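You operate a simulated robot arm through the tools that you are given. There is no shell and no other tool. Be economical: measure what you need, move in short steps, check, and stop when the job is done.

You are at the controls of a simulated robot arm. One attempt, no reset.

Task
Take the blue key fob and put it on top of the papers on the top of the sideboard.

It is judged by the outcome, as a careful person would: the job done as asked, and still so three seconds after it is handed in. It fails if anything else is knocked over, pushed out of place, dropped, spilled or broken.

Robot
A 7-joint arm with a two-finger parallel gripper, fixed in place. Base frame: the origin is at the foot of the arm, x ahead of it, y to its left, z up; the work surface is at about z = 0. Units: m, rad, N and s.
With the tool pointing down near the work surface it reaches from about 0.24 to 0.62 m from the base axis. Its first joint turns from -1.152 to 1.152 rad. Payload 2.6 kg.
Tool frame: the origin (TCP) lies between the finger pads and is the grasp point; the fingertips stand 0.03 m ahead of it; z points along the fingers, y is the line along which they close. Largest opening 0.094 m; finger width 0.028, thickness 0.01; the body of the gripper, 0.05 by 0.096 m, starts 0.055 m behind the TCP.
Orientation is told as [roll, pitch, yaw] about the base's x, y, z axes, in that order, counted from this pose: with the fingers straight down and closing along the base's y, the tool's x points along the base's -x, its y along +y and its z along -z.

Tools
- The arm moves only by the tool step_arm. Its arguments are lists of equal length, an entry for each row: "linear": the shift along the base's x, y, z in m, a list of three; "yaw": the turn about the base's z in rad; "jaw": the gripper command, from -1 (shut) to 1 (fully open), values between in proportion. In form: {"linear": [[x, y, z], ...], "yaw": [yaw, ...], "jaw": [jaw, ...]}. A call has 1 to 12 rows; each row shifts and turns the commanded pose from where the row before left it. A row lasts 0.2 s, in which the tool goes at most 0.05 m and 0.15 rad; a call with a longer step from one row to the next is refused whole, and so is a gripper value outside its range. Where a pose cannot be reached the arm comes as near as it can. A force on the tool above 40 N (or 10 N above the force at the start of the call, whichever is more), or a blocked arm, ends the call early, and 0.2 s more pass. The fingers move at their own pace (about 0.072 m/s each) and stop on an object; they squeeze with about 42 N. The grip force told is the motor's: it shows also when the fingers shut on nothing. Time passes only in rows, and 0.2 s behind the last, so rows that do not move let the fingers close. The reply holds the time, the measured pose of the TCP, the force on the tool along the base axes, the opening and the grip force, in the units named above and with some noise, and new pictures: "views" is both (left out), scene, wrist or none.
- Cameras (640 x 400 px; columns grow to the right, rows downward): "scene" is fixed at [0.0154, 0.4364, 0.5375]; the picture's right is [-0.87, -0.49, 0.00], its down [-0.40, 0.71, -0.58] and it looks along [0.28, -0.51, -0.81] (base axes); focal length 327 px, centre (320, 200). "wrist" rides on the gripper at [-0.037, 0, -0.058] in the tool frame; the picture's right is [0.00, -1.00, 0.00], its down [0.97, 0.00, -0.24] and it looks along [0.24, 0.00, 0.97] (tool axes); focal length 218 px, centre (320, 200).
- point_at(camera, pixels): for up to 12 pixels [column, row] of the newest picture of that camera ("zoom" is the newest enlarged one), the place [x, y, z] in the base frame of the surface seen there, good to about 0.002 m. No time passes.
- enlarge(camera, box): a new picture of the part [left, top, right, bottom] of that camera's present view, enlarged. No time passes.
- job_done(): hands the job in; it is judged then, once.

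Go step by step. Measure first, check grasps and placings, and put right what went wrong. The budget is 60 turns and 150 pictures, counting those below and the enlarged ones. Unless the task says otherwise, let go and move clear before handing in, and close with one line.

The tools are called after "Emit:" by a JSON object that holds its "name" and its "arguments". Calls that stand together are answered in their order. step_arm: Moves the arm, as the interface text tells. Its arguments: {"type":"object","properties":{"linear":{"type":"array"},"yaw":{"type":"array"},"jaw":{"type":"array"},"views":{"type":"string","enum":["both","scene","wrist","none"]}},"required":["linear","yaw","jaw"]} The other tools are called the same way: point_at (camera, pixels) gives the place of the surface under pixels of a picture; enlarge (camera, box) takes an enlarged picture of a part of a camera's view; job_done () hands the job in.

At the start:

```text
time_s: 0.0
eef_pos: [0.3075, 0.1891, 0.2095]
tool_rot: [0.0, 0.0, 0.0]
force: [0.0, -0.3, 0.5]
width: 0.0941
finger_force: 0.0
```

scene: 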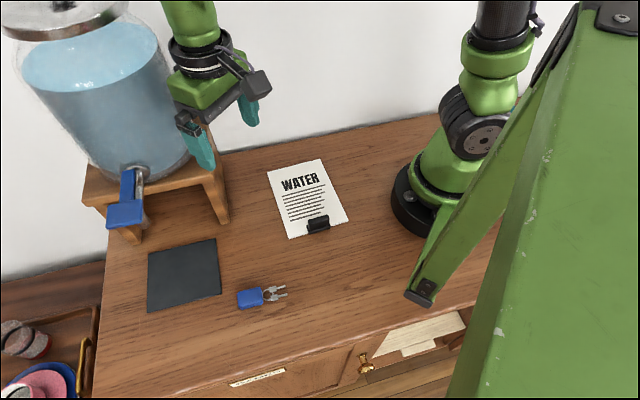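
wrist: 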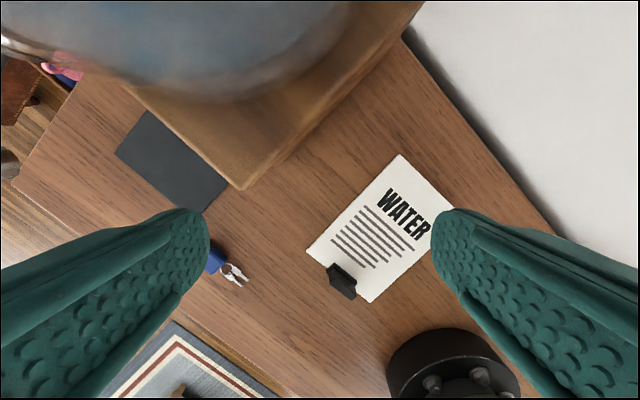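

The scene shows the blue fob at about (250,298) with its keys at (275,293), and the WATER papers at (305,198) with a black clip at (318,224). I'll measure these points first.

Emit:
{"name": "point_at", "arguments": {"camera": "scene", "pixels": [[250, 298], [238, 299], [262, 296], [248, 290], [252, 308], [283, 292], [268, 172], [320, 160], [348, 220], [290, 238], [318, 224], [300, 195]]}}

Emit:
{"name": "enlarge", "arguments": {"camera": "scene", "box": [220, 270, 310, 326]}}

Emit:
{"name": "enlarge", "arguments": {"camera": "scene", "box": [240, 145, 370, 250]}}

```text
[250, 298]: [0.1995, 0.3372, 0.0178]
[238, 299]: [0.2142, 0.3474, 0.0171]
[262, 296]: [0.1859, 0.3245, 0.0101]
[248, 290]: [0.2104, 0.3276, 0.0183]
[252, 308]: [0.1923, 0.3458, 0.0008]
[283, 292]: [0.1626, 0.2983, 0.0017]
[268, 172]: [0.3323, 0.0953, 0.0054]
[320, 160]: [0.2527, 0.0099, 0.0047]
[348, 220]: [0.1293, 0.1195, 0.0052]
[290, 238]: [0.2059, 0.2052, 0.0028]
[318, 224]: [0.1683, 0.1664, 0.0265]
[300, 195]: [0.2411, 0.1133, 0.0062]
```

```text
7.11 times, centred on (265, 298) of scene
```

zoom: 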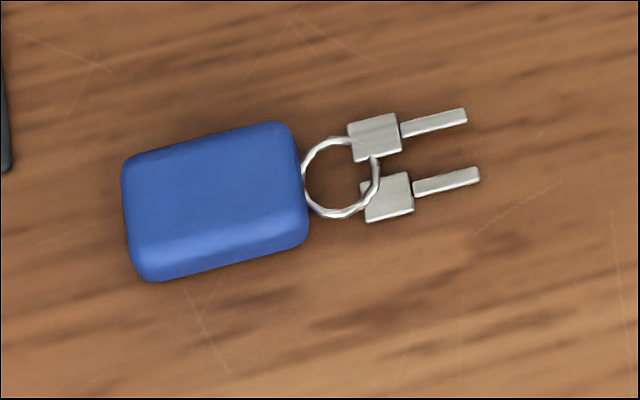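

```text
3.81 times, centred on (305, 198) of scene
```

zoom: 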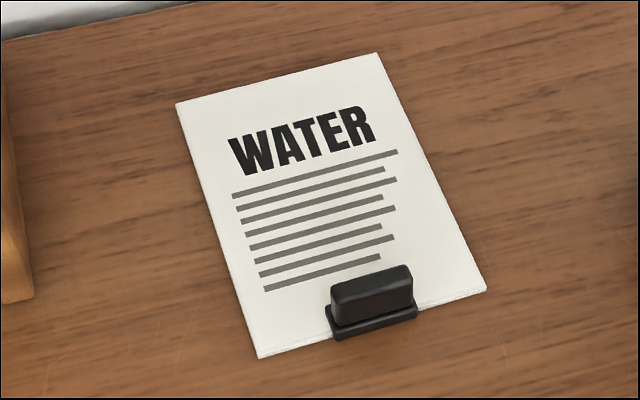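

The fob is about 18 mm tall at (0.20, 0.336), with its long axis roughly along (0.73, 0.68), and the papers are about 5 mm thick. Before moving I'll check the spigot, the stand and the green object for clearance.

Emit:
{"name": "point_at", "arguments": {"camera": "scene", "pixels": [[125, 215], [128, 180], [215, 190], [222, 220], [420, 295], [460, 220], [560, 200], [540, 100], [185, 275], [238.0, 298.7], [261.5, 294.7], [259, 288.5]]}}

```text
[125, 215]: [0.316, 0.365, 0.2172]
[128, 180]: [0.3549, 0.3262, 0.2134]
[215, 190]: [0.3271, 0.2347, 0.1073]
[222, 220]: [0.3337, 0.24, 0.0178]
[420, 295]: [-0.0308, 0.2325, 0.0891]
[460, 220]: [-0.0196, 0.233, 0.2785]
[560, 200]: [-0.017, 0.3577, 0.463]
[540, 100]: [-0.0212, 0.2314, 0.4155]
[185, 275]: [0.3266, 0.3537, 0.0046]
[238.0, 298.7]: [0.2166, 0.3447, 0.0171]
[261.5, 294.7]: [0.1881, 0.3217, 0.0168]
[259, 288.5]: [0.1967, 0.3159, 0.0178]
```

The spigot tip is at (0.316, 0.365, 0.217), the stand corner at (0.33, 0.235), and the green object stays at x<0, so the path is clear if I move back in x first. I'll turn the tool about +0.68 rad, hover over the fob and look again.

Emit:
{"name": "step_arm", "arguments": {"linear": [[-0.035, 0.01, 0], [-0.035, 0.01, 0], [-0.0355, 0.011, 0], [0, 0.035, 0], [0, 0.035, 0], [0, 0.035, -0.02], [0, 0.008, -0.03], [0, 0, 0]], "yaw": [0.1, 0.1, 0.12, 0.12, 0.12, 0.12, 0, 0], "jaw": [1, 1, 1, 1, 1, 1, 1, 1]}}

```text
time_s: 1.8
eef_pos: [0.2005, 0.3317, 0.1581]
tool_rot: [0.001, 0.0, 0.681]
force: [0.1, 0.6, 0.4]
width: 0.0941
finger_force: 0.0
```

scene: 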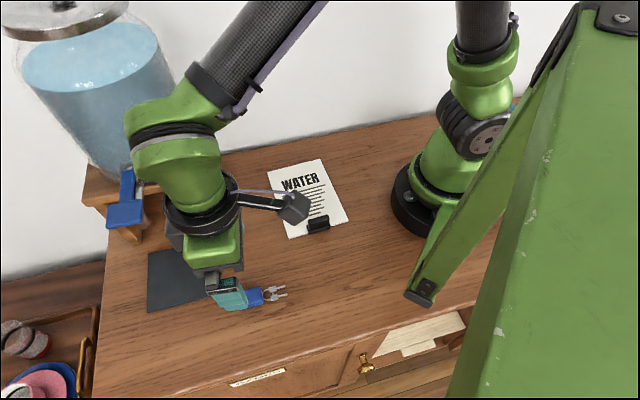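
wrist: 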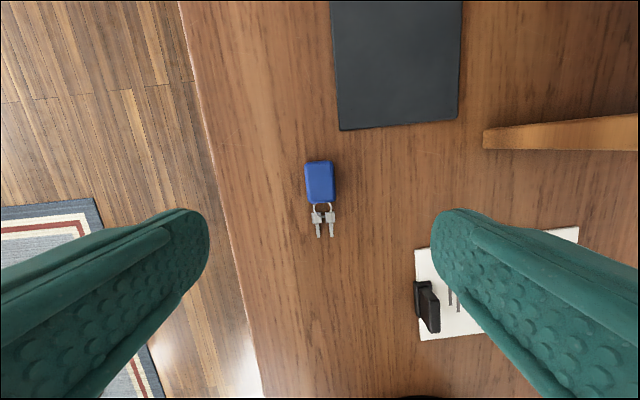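

The fob shows at (320,182) in the wrist view, almost upright with a slight tilt. I'll measure its edges more finely.

Emit:
{"name": "enlarge", "arguments": {"camera": "wrist", "box": [280, 150, 360, 250]}}

Emit:
{"name": "point_at", "arguments": {"camera": "wrist", "pixels": [[320, 182], [308, 183], [332, 182], [319, 163], [321, 201], [318, 235], [332, 236]]}}

```text
4.00 times, centred on (320, 200) of wrist
```

zoom: 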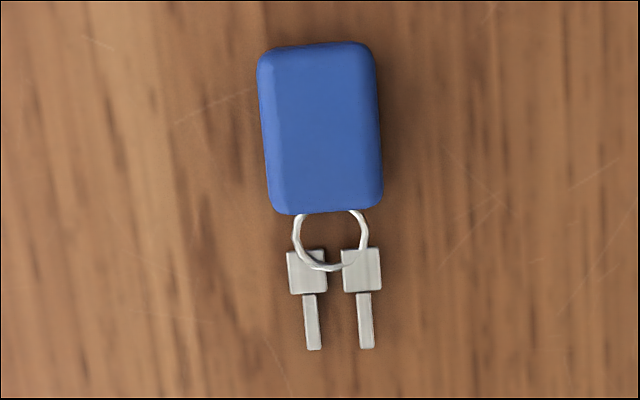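

```text
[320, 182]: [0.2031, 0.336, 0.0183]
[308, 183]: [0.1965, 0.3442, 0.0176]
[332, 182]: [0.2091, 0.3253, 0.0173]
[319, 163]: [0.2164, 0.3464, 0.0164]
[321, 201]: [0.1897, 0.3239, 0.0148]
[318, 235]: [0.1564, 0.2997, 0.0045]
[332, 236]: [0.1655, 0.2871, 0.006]
```

The fob centre is (0.203, 0.335), about 27 × 37 mm, and tilted about 0.05 rad more than the tool. I'll correct for that, narrow the jaws to about 56 mm and descend to TCP z≈0.035.

Emit:
{"name": "step_arm", "arguments": {"linear": [[0.0026, 0.0035, -0.02], [0, 0, -0.03], [0, 0, -0.03], [0, 0, -0.02], [0, 0, -0.015], [0, 0, -0.008], [0, 0, 0]], "yaw": [0.05, 0, 0, 0, 0, 0, 0], "jaw": [0.2, 0.2, 0.2, 0.2, 0.2, 0.2, 0.2]}}

```text
time_s: 3.4
eef_pos: [0.2041, 0.3365, 0.0356]
tool_rot: [0.0, 0.0, 0.733]
force: [0.8, 0.9, -0.2]
width: 0.0563
finger_force: 0.0
```

scene: 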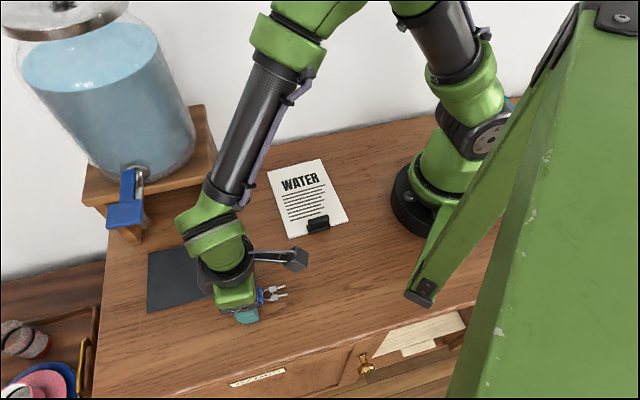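
wrist: 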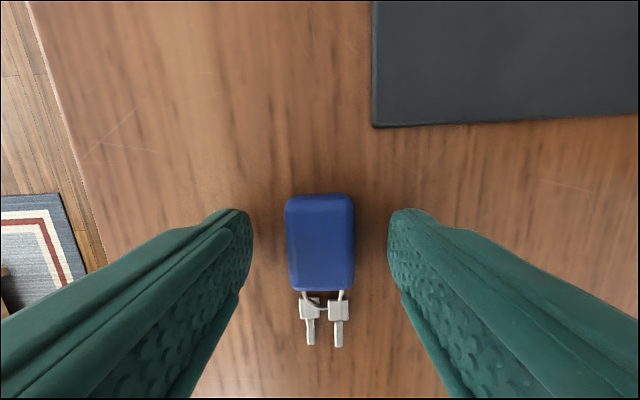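

The fob sits centred between the fingertips at (320,243), aligned with the jaws. I'll close and wait for the grip.

Emit:
{"name": "step_arm", "arguments": {"linear": [[0, 0, 0], [0, 0, 0], [0, 0, 0], [0, 0, 0]], "yaw": [0, 0, 0, 0], "jaw": [-1, -1, -1, -1], "views": "wrist"}}

```text
time_s: 4.4
eef_pos: [0.2051, 0.3355, 0.036]
tool_rot: [-0.001, 0.001, 0.73]
force: [0.7, 0.1, 0.1]
width: 0.0267
finger_force: 42.3
```

wrist: 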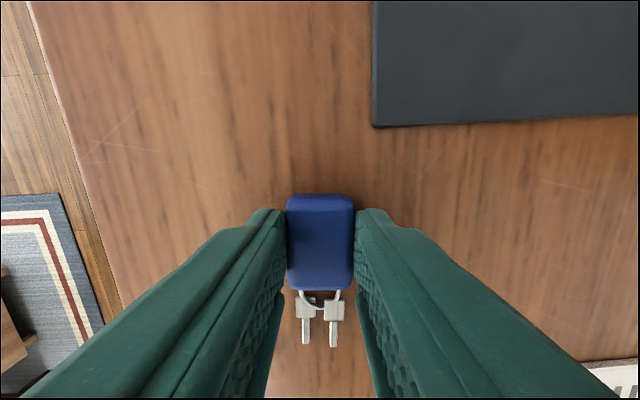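

The grip holds at 26.7 mm width and 42 N. I'll lift and carry it over the near side, clear of the stand, toward the papers.

Emit:
{"name": "step_arm", "arguments": {"linear": [[0, 0, 0.02], [0, 0, 0.03], [0, 0, 0.035], [0, -0.03, 0.02], [0, -0.04, 0], [0, -0.04, 0], [0, -0.04, 0], [0.015, -0.035, 0], [0.025, -0.03, 0], [0.02, -0.02, 0], [0, 0, 0]], "yaw": [0, 0, 0, 0, 0, 0, 0, 0, 0, 0, 0], "jaw": [-1, -1, -1, -1, -1, -1, -1, -1, -1, -1, -1]}}

```text
time_s: 6.8
eef_pos: [0.264, 0.1014, 0.1423]
tool_rot: [0.0, 0.0, 0.731]
force: [0.4, -0.1, -0.1]
width: 0.0
finger_force: 33.0
```

scene: 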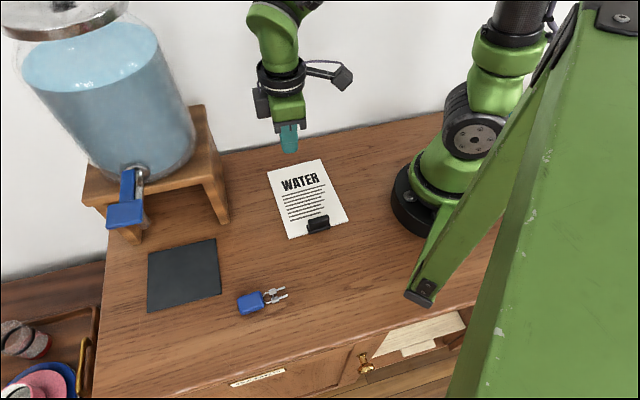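
wrist: 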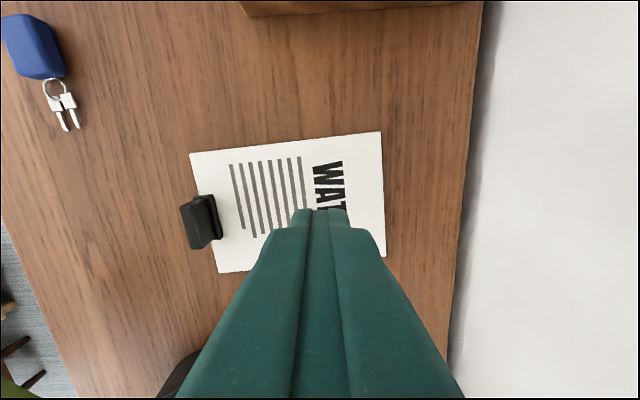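

The gripper is empty (width 0) and the fob still lies on the table at (250,303), so the grip was too high on its rounded edge and it slipped out. I'll measure it again and regrasp lower.

Emit:
{"name": "step_arm", "arguments": {"linear": [[-0.02, 0.02, 0], [-0.025, 0.03, 0], [-0.015, 0.035, 0], [0, 0.04, 0], [0, 0.04, 0], [0, 0.04, 0], [0, 0.025, 0], [0, 0, 0]], "yaw": [0, 0, 0, 0, 0, 0, 0, 0], "jaw": [0.2, 0.2, 0.2, 0.2, 0.2, 0.2, 0.2, 0.2]}}

```text
time_s: 8.6
eef_pos: [0.2055, 0.3321, 0.1414]
tool_rot: [-0.002, 0.0, 0.731]
force: [0.2, 0.2, 0.6]
width: 0.0563
finger_force: 0.0
```

scene: 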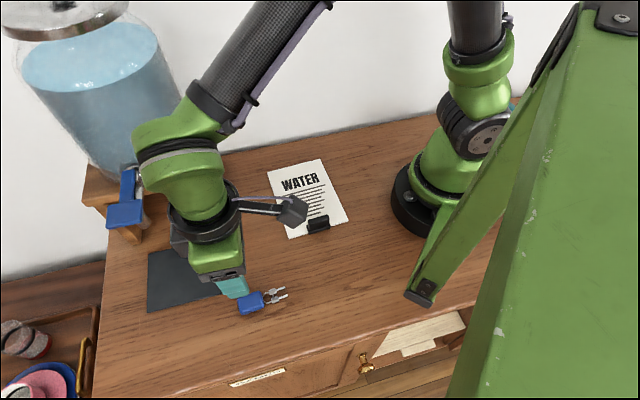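
wrist: 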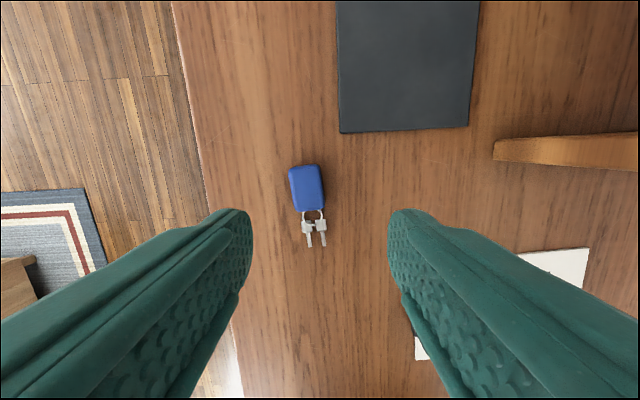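

Emit:
{"name": "enlarge", "arguments": {"camera": "wrist", "box": [266, 150, 346, 250]}}

Emit:
{"name": "point_at", "arguments": {"camera": "wrist", "pixels": [[307, 188], [292, 190], [322, 187], [305, 168], [309, 209], [310, 245], [324, 244], [270, 190], [340, 200]]}}

```text
4.00 times, centred on (306, 200) of wrist
```

zoom: 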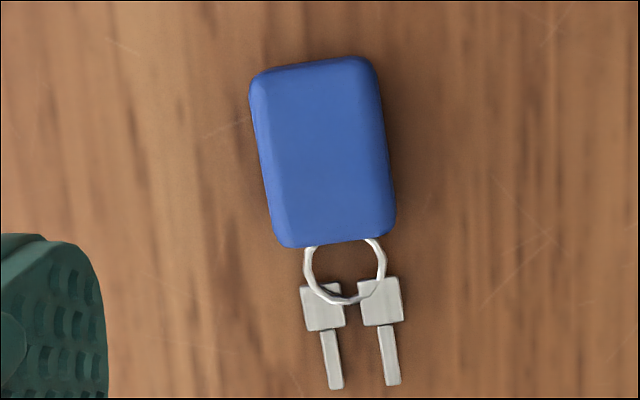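

```text
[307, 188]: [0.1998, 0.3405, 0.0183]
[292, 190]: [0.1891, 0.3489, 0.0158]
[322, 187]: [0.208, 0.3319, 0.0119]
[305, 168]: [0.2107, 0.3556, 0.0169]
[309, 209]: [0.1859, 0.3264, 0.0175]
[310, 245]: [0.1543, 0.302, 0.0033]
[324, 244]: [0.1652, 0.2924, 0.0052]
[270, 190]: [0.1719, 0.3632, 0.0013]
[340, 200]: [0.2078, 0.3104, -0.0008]
```

The table is at z≈0, and the fob's centre is now (0.199, 0.341), turned about 0.13 rad further. I'll descend to TCP z≈0.0315 and close there.

Emit:
{"name": "step_arm", "arguments": {"linear": [[-0.0056, 0.0094, -0.02], [0, 0, -0.03], [0, 0, -0.03], [0, 0, -0.018], [0, 0, -0.008], [0, 0, -0.004], [0, 0, 0]], "yaw": [0.13, 0, 0, 0, 0, 0, 0], "jaw": [0.2, 0.2, 0.2, 0.2, 0.2, 0.2, 0.2], "views": "wrist"}}

```text
time_s: 10.2
eef_pos: [0.1987, 0.3411, 0.0313]
tool_rot: [0.0, 0.001, 0.86]
force: [0.2, -0.8, 0.8]
width: 0.056
finger_force: 0.0
```

wrist: 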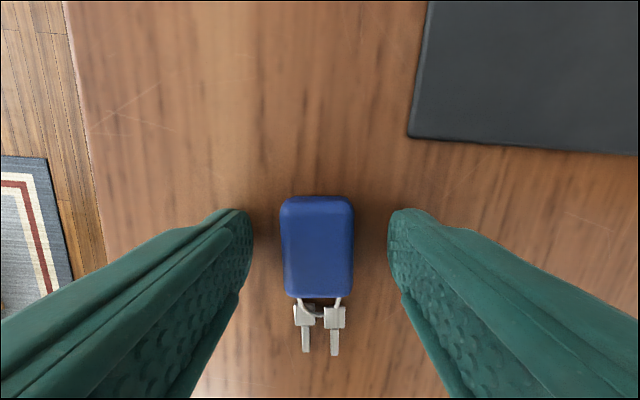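

The fob is centred and aligned and the tips are about 1 mm above the table. I'll close, then do a slow test lift.

Emit:
{"name": "step_arm", "arguments": {"linear": [[0, 0, 0], [0, 0, 0], [0, 0, 0], [0, 0, 0], [0, 0, 0], [0, 0, 0.005], [0, 0, 0.005], [0, 0, 0.01], [0, 0, 0.01]], "yaw": [0, 0, 0, 0, 0, 0, 0, 0, 0], "jaw": [-1, -1, -1, -1, -1, -1, -1, -1, -1]}}

```text
time_s: 12.2
eef_pos: [0.1991, 0.3409, 0.0604]
tool_rot: [0.001, -0.001, 0.86]
force: [-0.3, 0.1, -0.8]
width: 0.0266
finger_force: 42.0
```

scene: 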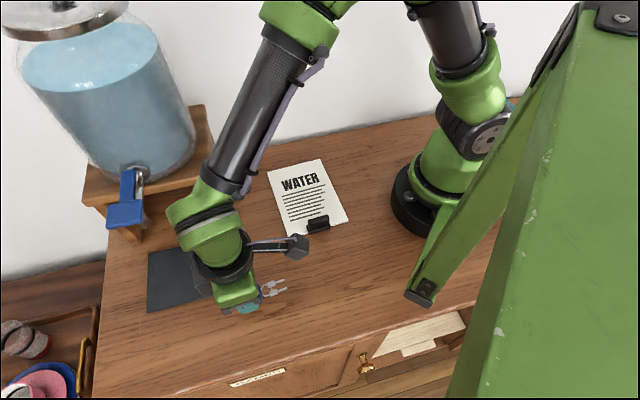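
wrist: 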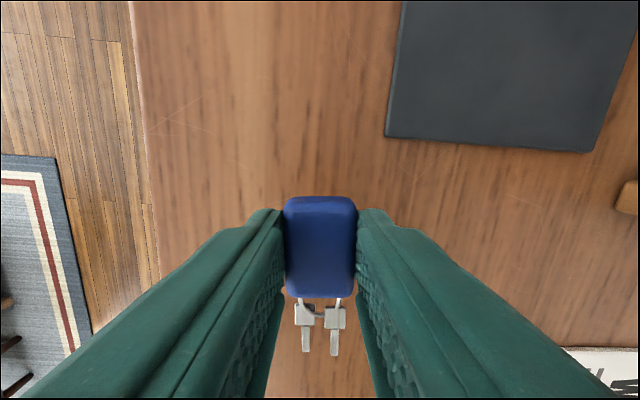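

The fob came up with the fingers (width 26.6 mm, 42 N). I'll raise it further and carry it gently toward the top half of the papers.

Emit:
{"name": "step_arm", "arguments": {"linear": [[0, 0, 0.015], [0, 0, 0.02], [0, -0.015, 0.015], [0, -0.025, 0], [0, -0.03, 0], [0, -0.03, 0], [0, -0.03, 0], [0.01, -0.03, 0], [0.016, -0.03, 0], [0.02, -0.026, 0], [0.015, -0.015, 0], [0.005, -0.01, 0]], "yaw": [0, 0, 0, 0, 0, 0, 0, 0, 0, 0, 0, 0], "jaw": [-1, -1, -1, -1, -1, -1, -1, -1, -1, -1, -1, -1]}}

```text
time_s: 14.8
eef_pos: [0.2664, 0.0994, 0.1124]
tool_rot: [0.001, 0.0, 0.863]
force: [-0.4, 0.4, -0.1]
width: 0.0266
finger_force: 42.2
```

scene: 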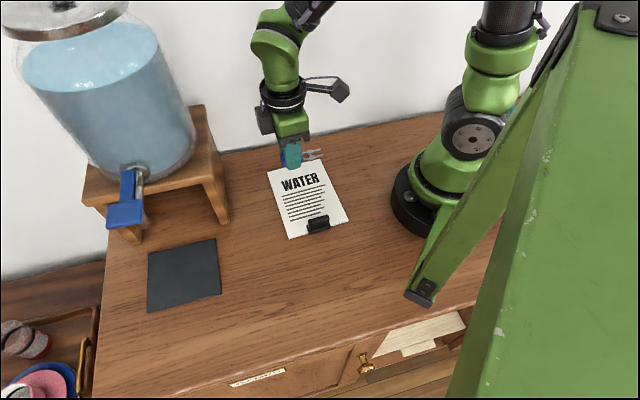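
wrist: 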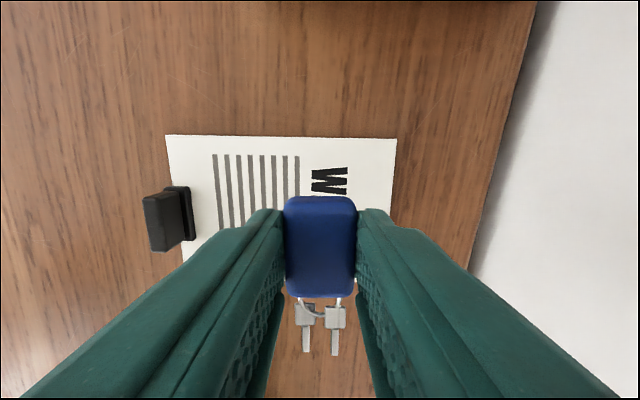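

The fob is held over the papers at (0.266, 0.099), and by my measurements both fob and keys will land inside the sheet and well away from the clip. I'll lower to TCP z≈0.037, which puts the fob's underside at the paper.

Emit:
{"name": "step_arm", "arguments": {"linear": [[0, 0, -0.025], [0, 0, -0.025], [0, 0, -0.015], [0, 0, -0.006], [0, 0, -0.004], [0, 0, 0]], "yaw": [0, 0, 0, 0, 0, 0], "jaw": [-1, -1, -1, -1, -1, -1]}}

```text
time_s: 16.2
eef_pos: [0.2658, 0.1006, 0.0373]
tool_rot: [-0.001, 0.001, 0.861]
force: [-0.9, 0.3, -0.7]
width: 0.0265
finger_force: 42.3
```

scene: 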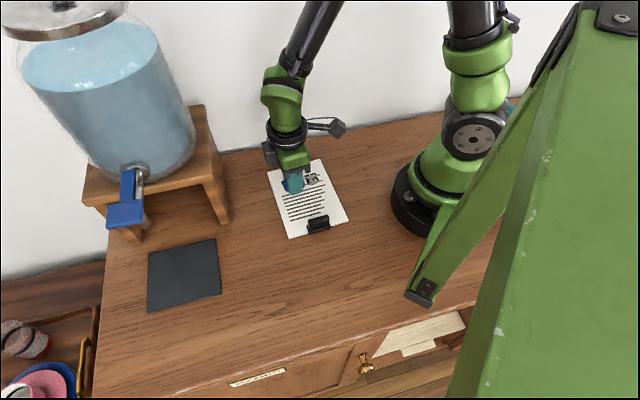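
wrist: 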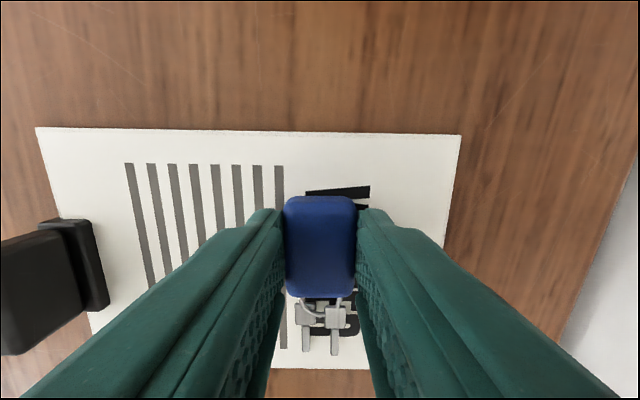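

The fob is just at the sheet, with the whole of it and its keys over the paper. I'll open partway, let it settle, then rise straight up.

Emit:
{"name": "step_arm", "arguments": {"linear": [[0, 0, 0], [0, 0, 0], [0, 0, 0], [0, 0, 0.015], [0, 0, 0.03], [0, 0, 0.04], [0, 0, 0.04], [0, 0, 0]], "yaw": [0, 0, 0, 0, 0, 0, 0, 0], "jaw": [0.2, 0.2, 0.2, 0.2, 0.2, 0.2, 0.2, 0.2]}}

```text
time_s: 18.0
eef_pos: [0.2666, 0.1002, 0.1616]
tool_rot: [0.001, 0.001, 0.863]
force: [0.4, -0.6, 0.3]
width: 0.0562
finger_force: 0.0
```

scene: 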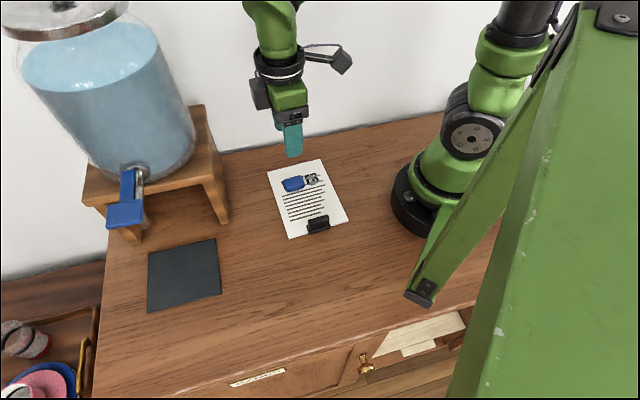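
wrist: 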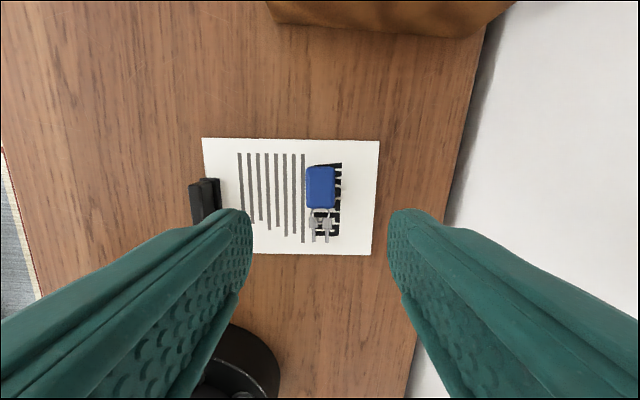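

The fob and keys lie fully on the papers at (293,184) in the scene view. The papers and clip haven't moved, and the gripper is open and clear, so I'm handing in.

Emit:
{"name": "job_done", "arguments": {}}

```text
The job is handed in.
```

The blue key fob, with its keys, is lying on top of the WATER papers on the sideboard; it slipped from the first grip without leaving the table, and nothing else was moved.
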